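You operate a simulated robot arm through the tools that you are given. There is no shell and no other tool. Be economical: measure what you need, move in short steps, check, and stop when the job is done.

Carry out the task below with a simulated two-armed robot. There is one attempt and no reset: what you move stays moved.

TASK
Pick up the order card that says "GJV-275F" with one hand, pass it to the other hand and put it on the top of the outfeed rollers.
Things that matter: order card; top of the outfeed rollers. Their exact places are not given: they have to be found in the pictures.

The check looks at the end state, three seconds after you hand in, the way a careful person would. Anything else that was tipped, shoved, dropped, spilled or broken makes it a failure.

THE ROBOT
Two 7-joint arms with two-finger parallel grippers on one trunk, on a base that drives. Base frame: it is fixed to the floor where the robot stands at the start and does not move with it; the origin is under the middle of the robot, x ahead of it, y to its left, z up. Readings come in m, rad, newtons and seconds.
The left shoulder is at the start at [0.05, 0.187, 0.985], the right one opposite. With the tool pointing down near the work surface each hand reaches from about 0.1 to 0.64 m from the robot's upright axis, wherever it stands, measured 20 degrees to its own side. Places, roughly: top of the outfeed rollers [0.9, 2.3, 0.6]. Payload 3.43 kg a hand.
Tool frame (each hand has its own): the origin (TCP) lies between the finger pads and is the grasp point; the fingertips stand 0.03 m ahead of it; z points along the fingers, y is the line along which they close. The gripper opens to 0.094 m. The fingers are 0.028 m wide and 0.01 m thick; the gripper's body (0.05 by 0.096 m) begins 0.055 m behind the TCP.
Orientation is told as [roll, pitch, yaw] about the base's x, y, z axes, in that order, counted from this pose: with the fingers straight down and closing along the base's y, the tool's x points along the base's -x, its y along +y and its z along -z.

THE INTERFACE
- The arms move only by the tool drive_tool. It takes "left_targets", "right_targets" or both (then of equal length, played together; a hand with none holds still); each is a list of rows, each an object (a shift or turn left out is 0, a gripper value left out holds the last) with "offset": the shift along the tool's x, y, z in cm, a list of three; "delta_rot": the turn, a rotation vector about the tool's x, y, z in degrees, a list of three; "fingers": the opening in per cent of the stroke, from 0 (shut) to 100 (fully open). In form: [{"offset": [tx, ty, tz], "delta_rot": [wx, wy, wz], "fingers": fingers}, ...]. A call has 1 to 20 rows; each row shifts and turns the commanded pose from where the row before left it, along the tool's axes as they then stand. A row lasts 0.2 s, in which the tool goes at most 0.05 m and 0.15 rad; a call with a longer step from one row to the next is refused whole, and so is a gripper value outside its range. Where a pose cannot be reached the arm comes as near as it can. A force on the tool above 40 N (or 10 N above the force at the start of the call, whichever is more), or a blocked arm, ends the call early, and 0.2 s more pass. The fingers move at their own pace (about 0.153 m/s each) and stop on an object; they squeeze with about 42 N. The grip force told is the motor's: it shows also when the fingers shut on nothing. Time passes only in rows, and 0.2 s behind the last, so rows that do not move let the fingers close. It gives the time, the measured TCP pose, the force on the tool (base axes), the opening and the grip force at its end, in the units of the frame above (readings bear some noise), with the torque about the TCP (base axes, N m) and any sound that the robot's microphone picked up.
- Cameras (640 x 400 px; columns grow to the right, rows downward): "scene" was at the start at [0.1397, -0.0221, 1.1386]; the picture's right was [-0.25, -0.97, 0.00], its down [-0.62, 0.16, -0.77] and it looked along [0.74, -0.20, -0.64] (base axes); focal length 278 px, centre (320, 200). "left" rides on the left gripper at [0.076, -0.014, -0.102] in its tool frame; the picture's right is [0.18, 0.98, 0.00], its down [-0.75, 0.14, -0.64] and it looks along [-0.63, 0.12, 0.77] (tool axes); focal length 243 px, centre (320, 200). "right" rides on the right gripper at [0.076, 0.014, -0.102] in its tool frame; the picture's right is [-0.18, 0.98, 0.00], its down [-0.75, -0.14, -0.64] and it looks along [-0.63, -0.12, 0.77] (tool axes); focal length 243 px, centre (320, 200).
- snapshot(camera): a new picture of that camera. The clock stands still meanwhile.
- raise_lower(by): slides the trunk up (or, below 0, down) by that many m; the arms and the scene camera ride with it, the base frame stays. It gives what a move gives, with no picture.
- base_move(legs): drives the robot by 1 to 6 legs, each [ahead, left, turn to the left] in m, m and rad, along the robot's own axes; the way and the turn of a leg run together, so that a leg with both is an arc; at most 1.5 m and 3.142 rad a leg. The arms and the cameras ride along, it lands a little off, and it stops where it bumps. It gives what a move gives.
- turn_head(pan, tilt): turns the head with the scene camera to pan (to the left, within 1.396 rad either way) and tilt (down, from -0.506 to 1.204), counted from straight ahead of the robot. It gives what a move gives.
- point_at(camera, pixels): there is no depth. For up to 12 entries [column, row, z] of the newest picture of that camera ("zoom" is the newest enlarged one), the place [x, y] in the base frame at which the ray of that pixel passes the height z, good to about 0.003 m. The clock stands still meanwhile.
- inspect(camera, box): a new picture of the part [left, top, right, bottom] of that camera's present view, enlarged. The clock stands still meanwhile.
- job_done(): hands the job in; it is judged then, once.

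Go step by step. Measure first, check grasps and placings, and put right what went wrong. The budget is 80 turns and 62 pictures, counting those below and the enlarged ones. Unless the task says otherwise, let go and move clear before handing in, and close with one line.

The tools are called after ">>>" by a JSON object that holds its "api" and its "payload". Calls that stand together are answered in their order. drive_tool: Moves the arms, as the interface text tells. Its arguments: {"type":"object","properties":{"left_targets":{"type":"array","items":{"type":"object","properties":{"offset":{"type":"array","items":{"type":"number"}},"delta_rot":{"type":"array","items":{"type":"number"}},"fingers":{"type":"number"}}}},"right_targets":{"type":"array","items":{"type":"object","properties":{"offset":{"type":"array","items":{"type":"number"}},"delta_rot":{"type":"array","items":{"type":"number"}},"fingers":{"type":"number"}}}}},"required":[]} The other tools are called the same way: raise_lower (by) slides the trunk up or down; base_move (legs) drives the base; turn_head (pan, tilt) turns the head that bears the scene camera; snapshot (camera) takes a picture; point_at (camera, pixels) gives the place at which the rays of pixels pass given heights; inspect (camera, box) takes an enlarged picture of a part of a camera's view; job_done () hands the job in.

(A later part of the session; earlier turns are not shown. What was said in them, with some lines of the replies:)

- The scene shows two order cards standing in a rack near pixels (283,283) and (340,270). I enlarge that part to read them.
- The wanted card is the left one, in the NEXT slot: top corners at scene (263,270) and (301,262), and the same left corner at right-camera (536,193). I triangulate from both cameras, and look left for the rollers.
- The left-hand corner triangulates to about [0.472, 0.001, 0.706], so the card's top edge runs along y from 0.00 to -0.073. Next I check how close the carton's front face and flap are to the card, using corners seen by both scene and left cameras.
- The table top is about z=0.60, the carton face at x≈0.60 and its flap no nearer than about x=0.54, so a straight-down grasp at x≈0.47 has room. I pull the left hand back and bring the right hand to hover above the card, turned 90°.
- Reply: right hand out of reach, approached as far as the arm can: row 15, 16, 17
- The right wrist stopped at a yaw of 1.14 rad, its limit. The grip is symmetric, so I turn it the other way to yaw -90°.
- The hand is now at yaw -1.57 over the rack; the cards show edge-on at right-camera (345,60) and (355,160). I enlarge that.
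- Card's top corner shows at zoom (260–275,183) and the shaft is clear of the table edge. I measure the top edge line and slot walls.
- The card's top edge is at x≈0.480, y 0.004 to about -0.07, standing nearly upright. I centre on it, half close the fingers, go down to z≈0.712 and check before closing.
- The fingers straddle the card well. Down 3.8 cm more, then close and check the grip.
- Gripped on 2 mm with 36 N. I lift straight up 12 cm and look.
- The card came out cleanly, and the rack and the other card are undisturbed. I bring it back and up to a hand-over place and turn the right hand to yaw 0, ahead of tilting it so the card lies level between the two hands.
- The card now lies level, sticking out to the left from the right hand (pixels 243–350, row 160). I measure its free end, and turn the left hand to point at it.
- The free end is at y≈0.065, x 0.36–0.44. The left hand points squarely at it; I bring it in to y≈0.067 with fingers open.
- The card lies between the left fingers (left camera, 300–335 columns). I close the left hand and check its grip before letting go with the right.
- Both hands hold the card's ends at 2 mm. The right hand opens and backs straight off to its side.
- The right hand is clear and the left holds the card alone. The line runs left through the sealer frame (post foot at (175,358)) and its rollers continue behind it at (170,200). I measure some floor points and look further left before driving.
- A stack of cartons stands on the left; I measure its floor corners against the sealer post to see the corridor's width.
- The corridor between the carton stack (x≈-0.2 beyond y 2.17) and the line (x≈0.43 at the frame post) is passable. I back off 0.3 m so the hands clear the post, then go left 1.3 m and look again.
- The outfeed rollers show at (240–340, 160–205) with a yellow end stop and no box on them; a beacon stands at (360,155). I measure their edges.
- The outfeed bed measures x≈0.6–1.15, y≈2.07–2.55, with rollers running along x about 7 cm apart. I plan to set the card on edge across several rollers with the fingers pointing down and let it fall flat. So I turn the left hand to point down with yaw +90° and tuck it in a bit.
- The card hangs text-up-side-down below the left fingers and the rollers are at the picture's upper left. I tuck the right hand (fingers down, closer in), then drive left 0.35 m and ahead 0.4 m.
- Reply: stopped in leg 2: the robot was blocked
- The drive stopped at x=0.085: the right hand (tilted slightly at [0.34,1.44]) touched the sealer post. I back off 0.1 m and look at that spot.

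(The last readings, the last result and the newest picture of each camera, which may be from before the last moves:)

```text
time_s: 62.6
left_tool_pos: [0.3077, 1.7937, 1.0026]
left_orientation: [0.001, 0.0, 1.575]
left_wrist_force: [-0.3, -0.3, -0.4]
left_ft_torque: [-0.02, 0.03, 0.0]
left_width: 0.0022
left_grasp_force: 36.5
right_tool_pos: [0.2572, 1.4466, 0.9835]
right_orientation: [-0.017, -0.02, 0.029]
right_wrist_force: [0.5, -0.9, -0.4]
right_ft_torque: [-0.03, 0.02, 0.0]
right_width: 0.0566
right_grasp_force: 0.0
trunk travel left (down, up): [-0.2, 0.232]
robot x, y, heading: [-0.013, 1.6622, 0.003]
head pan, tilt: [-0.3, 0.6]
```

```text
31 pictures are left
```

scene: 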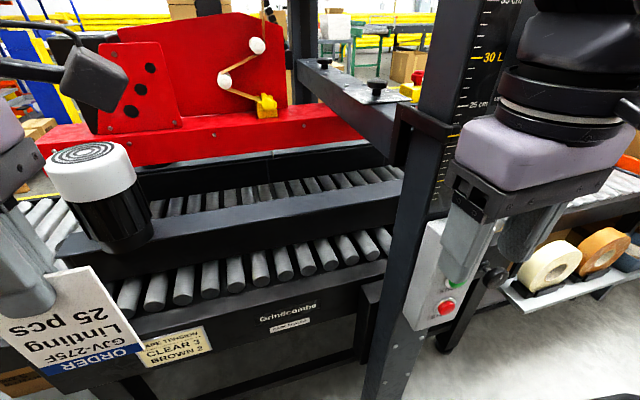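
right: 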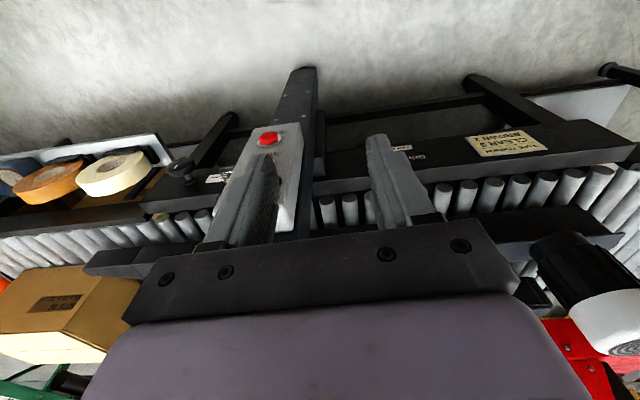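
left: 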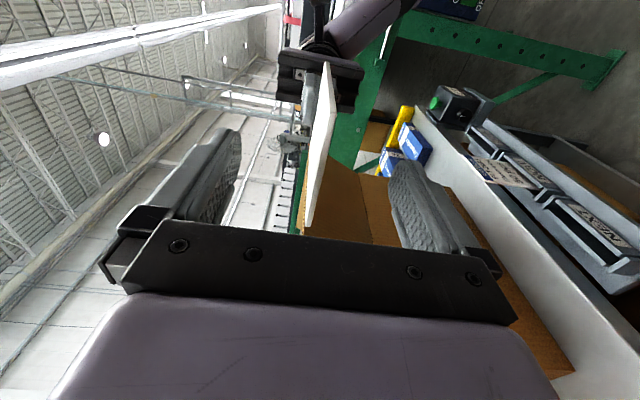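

The post and buttons look unharmed; it was just a touch of the right fingers at the panel. I locate the beacon with a second ray, then go left past the post before moving ahead.

>>> {"api": "point_at", "payload": {"camera": "scene", "pixels": [[125, 240, 0.7], [125, 240, 0.75], [125, 240, 0.8], [92, 158, 0.85], [92, 158, 0.9], [92, 158, 0.8]]}}

>>> {"api": "base_move", "payload": {"legs": [[0, 0.22, 0], [0.14, 0, 0]]}}

>>> {"api": "turn_head", "payload": {"pan": 0.9, "tilt": 0.7}}

>>> {"api": "snapshot", "payload": {"camera": "scene"}}

```text
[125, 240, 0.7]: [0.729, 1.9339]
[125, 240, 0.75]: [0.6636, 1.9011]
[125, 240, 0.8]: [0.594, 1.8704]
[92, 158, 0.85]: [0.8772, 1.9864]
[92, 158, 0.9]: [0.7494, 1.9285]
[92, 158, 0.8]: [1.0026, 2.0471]
```

```text
time_s: 66.1
left_tool_pos: [0.4279, 2.0194, 1.0038]
left_orientation: [-0.002, 0.004, 1.573]
left_wrist_force: [0.4, 0.7, 1.2]
left_ft_torque: [-0.01, 0.02, 0.02]
left_width: 0.002
left_grasp_force: 36.4
right_tool_pos: [0.3758, 1.6706, 0.983]
right_orientation: [-0.019, -0.01, 0.015]
right_wrist_force: [0.2, -0.2, 0.8]
right_ft_torque: [0.0, -0.02, 0.03]
right_width: 0.0566
right_grasp_force: 0.0
trunk travel left (down, up): [-0.2, 0.232]
robot x, y, heading: [0.1096, 1.8862, 0.0]
head pan, tilt: [-0.3, 0.6]
stopped in leg 2: the robot was blocked; the commanded pose is now the measured one
```

```text
time_s: 67.5
left_tool_pos: [0.4276, 2.0188, 1.0032]
left_orientation: [-0.003, 0.002, 1.573]
left_wrist_force: [0.3, 0.2, 1.1]
left_ft_torque: [0.07, 0.01, -0.02]
left_width: 0.0018
left_grasp_force: 36.5
right_tool_pos: [0.377, 1.67, 0.9826]
right_orientation: [-0.019, -0.012, 0.017]
right_wrist_force: [-0.5, -0.2, 0.3]
right_ft_torque: [0.0, -0.02, 0.01]
right_width: 0.0562
right_grasp_force: 0.1
trunk travel left (down, up): [-0.2, 0.232]
robot x, y, heading: [0.1143, 1.8865, 0.004]
head pan, tilt: [0.901, 0.7]
```

```text
30 pictures are left
```

scene: 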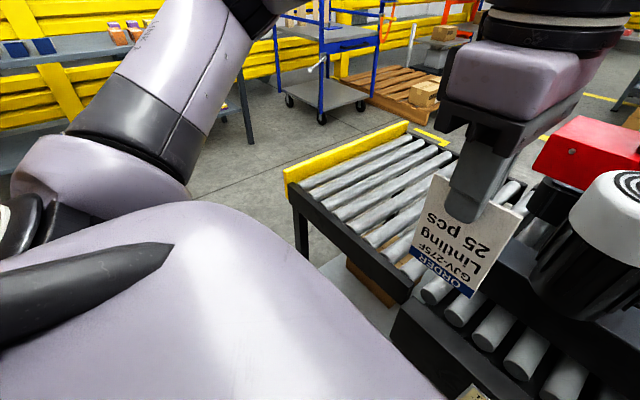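

The base stopped at x≈0.11, most likely against the line's legs. From here the outfeed's near part is around 0.6 m away, so I measure the roller ends and boundary in this view to see if I can reach from where I stand.

>>> {"api": "point_at", "payload": {"camera": "scene", "pixels": [[305, 195, 0.6], [410, 290, 0.6], [425, 285, 0.6], [410, 138, 0.6], [292, 182, 0.62], [345, 222, 0.6], [370, 243, 0.6], [387, 262, 0.6], [322, 207, 0.6], [400, 278, 0.6], [397, 300, 0.58], [340, 300, 0.3]]}}

>>> {"api": "inspect", "payload": {"camera": "scene", "box": [270, 110, 558, 290]}}

```text
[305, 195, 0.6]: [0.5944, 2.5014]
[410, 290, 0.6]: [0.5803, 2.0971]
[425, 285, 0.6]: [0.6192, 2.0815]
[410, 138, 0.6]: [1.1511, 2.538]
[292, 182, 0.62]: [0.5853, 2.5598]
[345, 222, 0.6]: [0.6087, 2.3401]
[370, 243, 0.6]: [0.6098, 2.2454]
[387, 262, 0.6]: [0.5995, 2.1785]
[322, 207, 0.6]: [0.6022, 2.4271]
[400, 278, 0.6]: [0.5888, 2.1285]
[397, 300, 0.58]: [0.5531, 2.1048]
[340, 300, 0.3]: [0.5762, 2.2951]
```

```text
2.22 times, centred on (414, 200) of scene
```

zoom: 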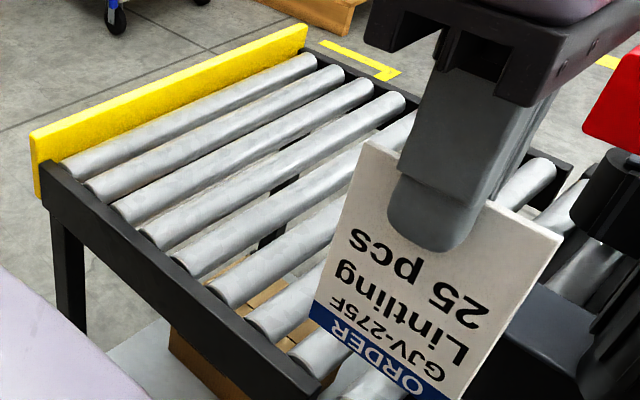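

The rollers start at x≈0.60, lie about 6 cm apart from y 2.10 to 2.51, and the beacon is near [0.70,1.93] up to z≈0.91. I extend the left hand, high, to about [0.70, 2.24, 0.93].

>>> {"api": "drive_tool", "payload": {"left_targets": [{"offset": [-4, -1, 0]}, {"offset": [-4, -2, 0]}, {"offset": [-4, -2, 0]}, {"offset": [-4, -2.5, 0]}, {"offset": [-3, -3.5, 1]}, {"offset": [-3, -3.5, 1]}, {"offset": [0, -4, 1]}, {"offset": [0, -4, 2]}, {"offset": [0, -4, 2]}]}}

>>> {"api": "snapshot", "payload": {"camera": "scene"}}

```text
time_s: 69.5
left_tool_pos: [0.6935, 2.2388, 0.9338]
left_orientation: [-0.002, 0.005, 1.57]
left_wrist_force: [0.0, 0.2, -0.4]
left_ft_torque: [-0.01, 0.01, 0.01]
left_width: 0.002
left_grasp_force: 36.8
right_tool_pos: [0.378, 1.6691, 0.9828]
right_orientation: [-0.02, -0.01, 0.017]
right_wrist_force: [-0.1, -0.8, 0.5]
right_ft_torque: [-0.03, -0.02, 0.02]
right_width: 0.0563
right_grasp_force: 0.1
trunk travel left (down, up): [-0.2, 0.232]
robot x, y, heading: [0.1117, 1.8854, 0.0]
head pan, tilt: [0.901, 0.7]
```

```text
28 pictures are left
```

scene: 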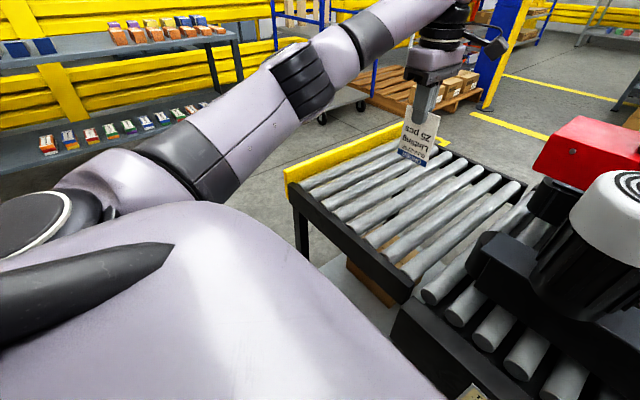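

Full reach there. I go on to x≈0.76, y≈2.26 and down toward z≈0.75, so the card's lower edge is about 4 cm above the rollers.

>>> {"api": "drive_tool", "payload": {"left_targets": [{"offset": [-1, -3.3, 0]}, {"offset": [-1, -3.3, 0]}, {"offset": [0, 0, 4]}, {"offset": [0, 0, 4]}, {"offset": [0, 0, 4]}, {"offset": [0, 0, 3]}, {"offset": [0, 0, 3]}]}}

>>> {"api": "snapshot", "payload": {"camera": "scene"}}

>>> {"api": "snapshot", "payload": {"camera": "left"}}

```text
time_s: 71.1
left_tool_pos: [0.7191, 2.2491, 0.7541]
left_orientation: [-0.004, 0.003, 1.573]
left_wrist_force: [0.0, 0.6, -0.1]
left_ft_torque: [0.0, -0.02, 0.0]
left_width: 0.0021
left_grasp_force: 36.8
left hand out of reach, approached as far as the arm can: row 1, 2
right_tool_pos: [0.379, 1.6684, 0.9834]
right_orientation: [-0.019, -0.01, 0.017]
right_wrist_force: [-0.4, 0.7, 0.4]
right_ft_torque: [-0.02, 0.03, -0.01]
right_width: 0.0564
right_grasp_force: 0.1
trunk travel left (down, up): [-0.2, 0.232]
robot x, y, heading: [0.111, 1.8896, 0.002]
head pan, tilt: [0.901, 0.7]
```

```text
27 pictures are left
```

scene: 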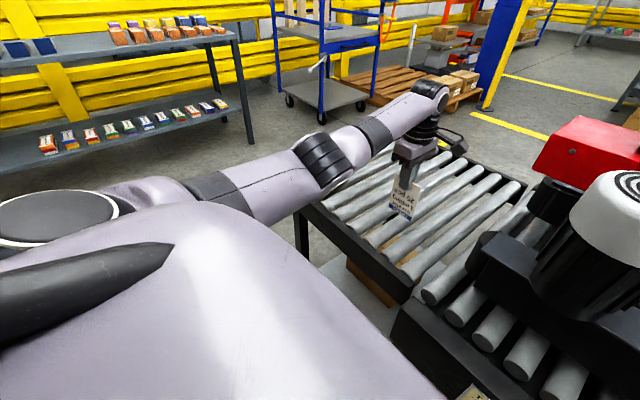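

```text
26 pictures are left
```

left: 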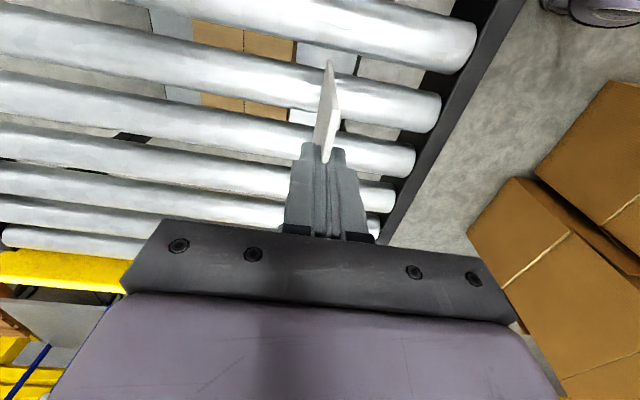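

The card hangs above the rollers at x≈0.72, crossing them. To have it fall inward safely I tilt the hand 25° so its lower edge points away from the robot, keeping it well over the bed, and check.

>>> {"api": "drive_tool", "payload": {"left_targets": [{"delta_rot": [8.4, 0, 0]}, {"delta_rot": [8.4, 0, 0]}, {"delta_rot": [8.2, 0, 0]}, {}]}}

>>> {"api": "inspect", "payload": {"camera": "scene", "box": [320, 100, 512, 220]}}

>>> {"api": "snapshot", "payload": {"camera": "left"}}

```text
time_s: 72.1
left_tool_pos: [0.7187, 2.2491, 0.7531]
left_orientation: [-0.442, 0.004, 1.572]
left_wrist_force: [0.6, 0.5, 0.1]
left_ft_torque: [0.02, -0.01, -0.01]
left_width: 0.0021
left_grasp_force: 36.5
right_tool_pos: [0.378, 1.6699, 0.9837]
right_orientation: [-0.02, -0.012, 0.015]
right_wrist_force: [-0.2, 0.4, 0.3]
right_ft_torque: [0.01, -0.01, 0.0]
right_width: 0.0561
right_grasp_force: 0.0
trunk travel left (down, up): [-0.2, 0.232]
robot x, y, heading: [0.1123, 1.8894, -0.001]
head pan, tilt: [0.901, 0.7]
```

```text
3.33 times, centred on (416, 160) of scene
```

zoom: 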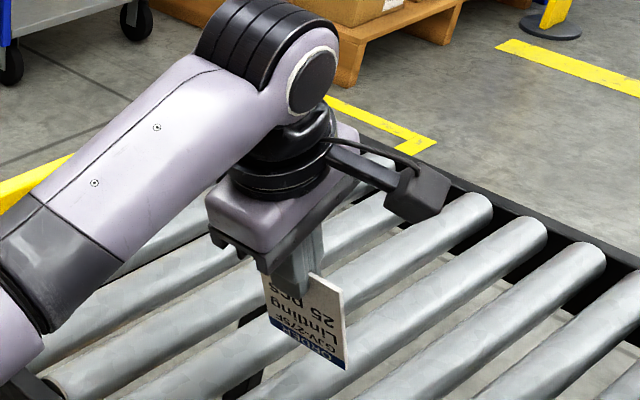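

```text
24 pictures are left
```

left: 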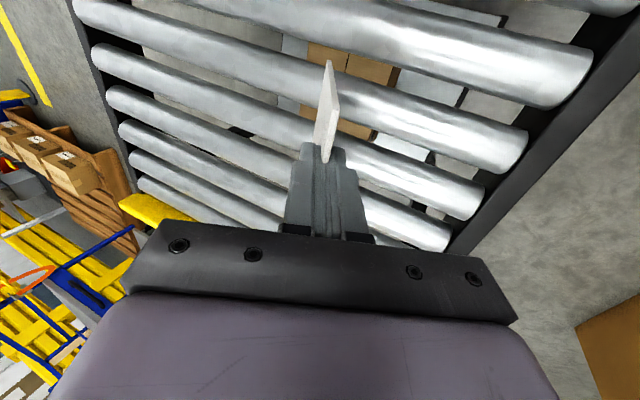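

The tilt is right: the lower edge points away and sits over two rollers. I lower vertically in small steps watching the force.

>>> {"api": "drive_tool", "payload": {"left_targets": [{"offset": [0, 0.84, 1.81]}, {"offset": [0, 0.84, 1.81]}, {"offset": [0, 0.21, 0.45]}, {}]}}

>>> {"api": "inspect", "payload": {"camera": "scene", "box": [340, 140, 468, 220]}}

```text
time_s: 73.1
left_tool_pos: [0.7206, 2.2488, 0.7091]
left_orientation: [-0.443, 0.003, 1.571]
left_wrist_force: [0.1, -0.3, 14.4]
left_ft_torque: [0.15, -1.08, -0.07]
left_width: 0.0052
left_grasp_force: 38.9
right_tool_pos: [0.3764, 1.6691, 0.9824]
right_orientation: [-0.02, -0.013, 0.018]
right_wrist_force: [-0.2, 0.1, -0.8]
right_ft_torque: [0.0, -0.01, -0.01]
right_width: 0.0562
right_grasp_force: 0.0
trunk travel left (down, up): [-0.2, 0.232]
robot x, y, heading: [0.1107, 1.886, -0.002]
head pan, tilt: [0.901, 0.7]
```

```text
5.00 times, centred on (404, 180) of scene
```

zoom: 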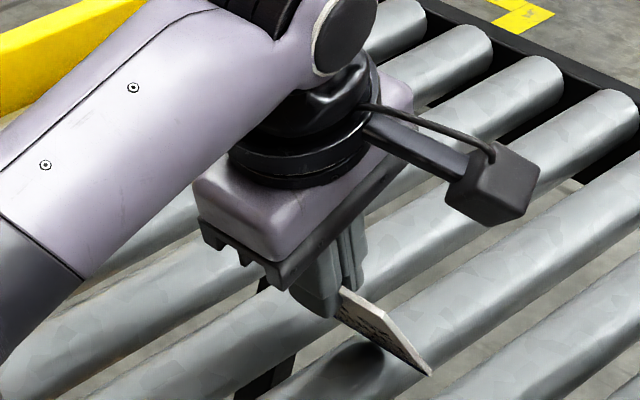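

Contact: 14 N, and the card has pivoted a little in the grip, leaning flatter toward the robot. I relieve by raising 0.5 cm, then open and look.

>>> {"api": "drive_tool", "payload": {"left_targets": [{"offset": [0, -0.21, -0.45]}, {}, {"fingers": 40}, {}, {}, {}]}}

>>> {"api": "inspect", "payload": {"camera": "scene", "box": [340, 140, 468, 220]}}

>>> {"api": "snapshot", "payload": {"camera": "left"}}

```text
time_s: 74.5
left_tool_pos: [0.7199, 2.2492, 0.7123]
left_orientation: [-0.438, 0.003, 1.572]
left_wrist_force: [0.4, -0.3, 0.0]
left_ft_torque: [0.01, 0.0, 0.01]
left_width: 0.0377
left_grasp_force: 0.0
right_tool_pos: [0.3782, 1.6698, 0.9831]
right_orientation: [-0.019, -0.009, 0.016]
right_wrist_force: [-0.1, -0.6, -0.5]
right_ft_torque: [0.0, -0.01, 0.04]
right_width: 0.0564
right_grasp_force: 0.0
trunk travel left (down, up): [-0.2, 0.232]
robot x, y, heading: [0.1132, 1.8832, 0.002]
head pan, tilt: [0.901, 0.7]
```

```text
5.00 times, centred on (404, 180) of scene
```

zoom: 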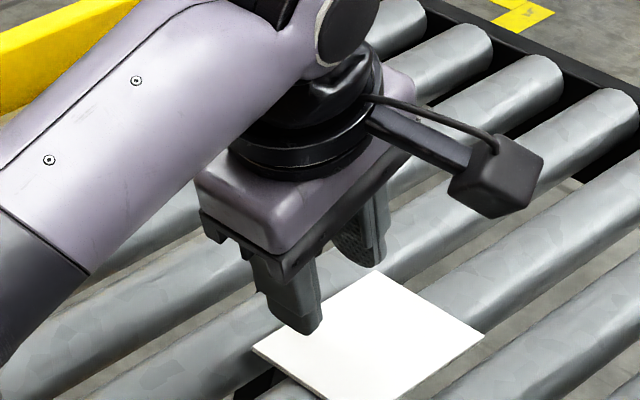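

```text
21 pictures are left
```

left: 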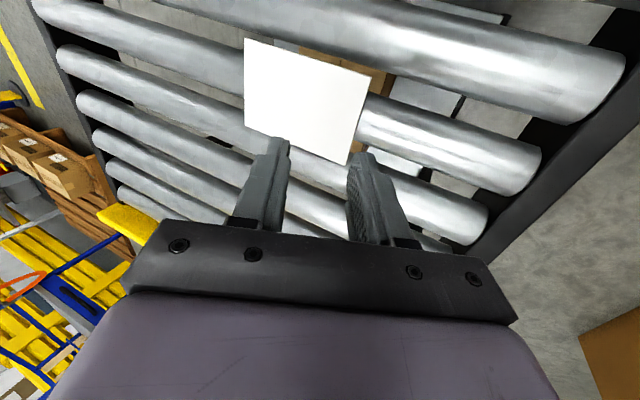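

The card has fallen flat across the rollers and is free of the fingers. I raise the hand straight away and check.

>>> {"api": "drive_tool", "payload": {"left_targets": [{"offset": [0, 0, -2]}, {"offset": [0, 0, -3]}, {"offset": [0, 0, -4]}, {"offset": [0, 0, -4]}, {"offset": [0, 0, -4]}, {"offset": [0, 3, -3]}, {"offset": [0, 4, 0]}, {"offset": [0, 4, 0]}]}}

>>> {"api": "inspect", "payload": {"camera": "scene", "box": [280, 110, 472, 230]}}

>>> {"api": "snapshot", "payload": {"camera": "left"}}

```text
time_s: 76.3
left_tool_pos: [0.5349, 2.248, 0.8471]
left_orientation: [-0.438, 0.004, 1.573]
left_wrist_force: [-0.2, -0.4, -0.4]
left_ft_torque: [0.0, -0.03, 0.0]
left_width: 0.0377
left_grasp_force: 0.1
right_tool_pos: [0.377, 1.6698, 0.9839]
right_orientation: [-0.02, -0.012, 0.014]
right_wrist_force: [-0.2, 0.2, -0.6]
right_ft_torque: [0.0, -0.02, 0.0]
right_width: 0.0564
right_grasp_force: 0.0
trunk travel left (down, up): [-0.2, 0.232]
robot x, y, heading: [0.1119, 1.8832, 0.002]
head pan, tilt: [0.901, 0.7]
```

```text
3.33 times, centred on (376, 170) of scene
```

zoom: 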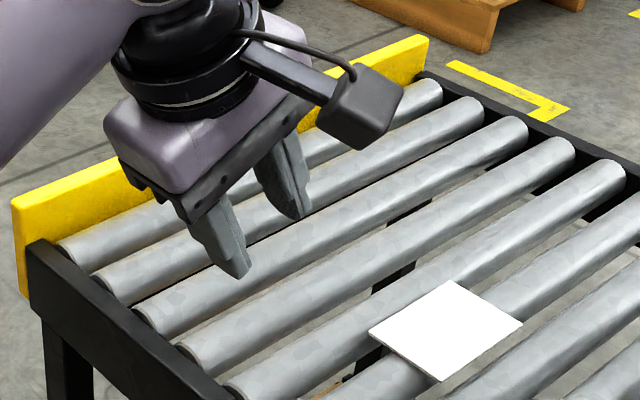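

```text
19 pictures are left
```

left: 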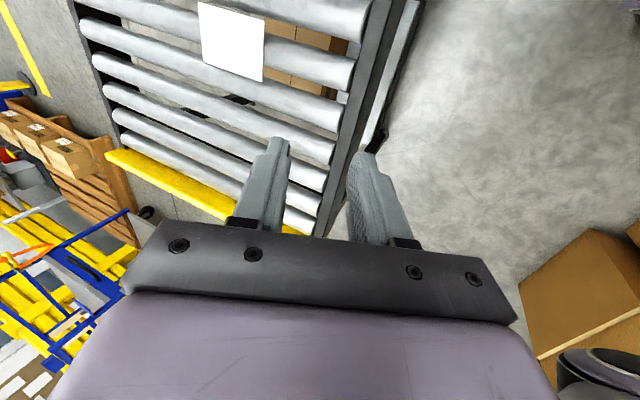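

The card lies flat across two outfeed rollers (zoom (445,330)), well inside the bed, and the hands are clear with nothing else disturbed. I hand in.

>>> {"api": "job_done", "payload": {}}

```text
The job is handed in.
```

The order card "GJV-275F" went from the right hand to the left and now lies flat, blank side up, across two of the outfeed rollers. While driving there, the right fingers touched the sealer's control post; I saw no damage or movement.
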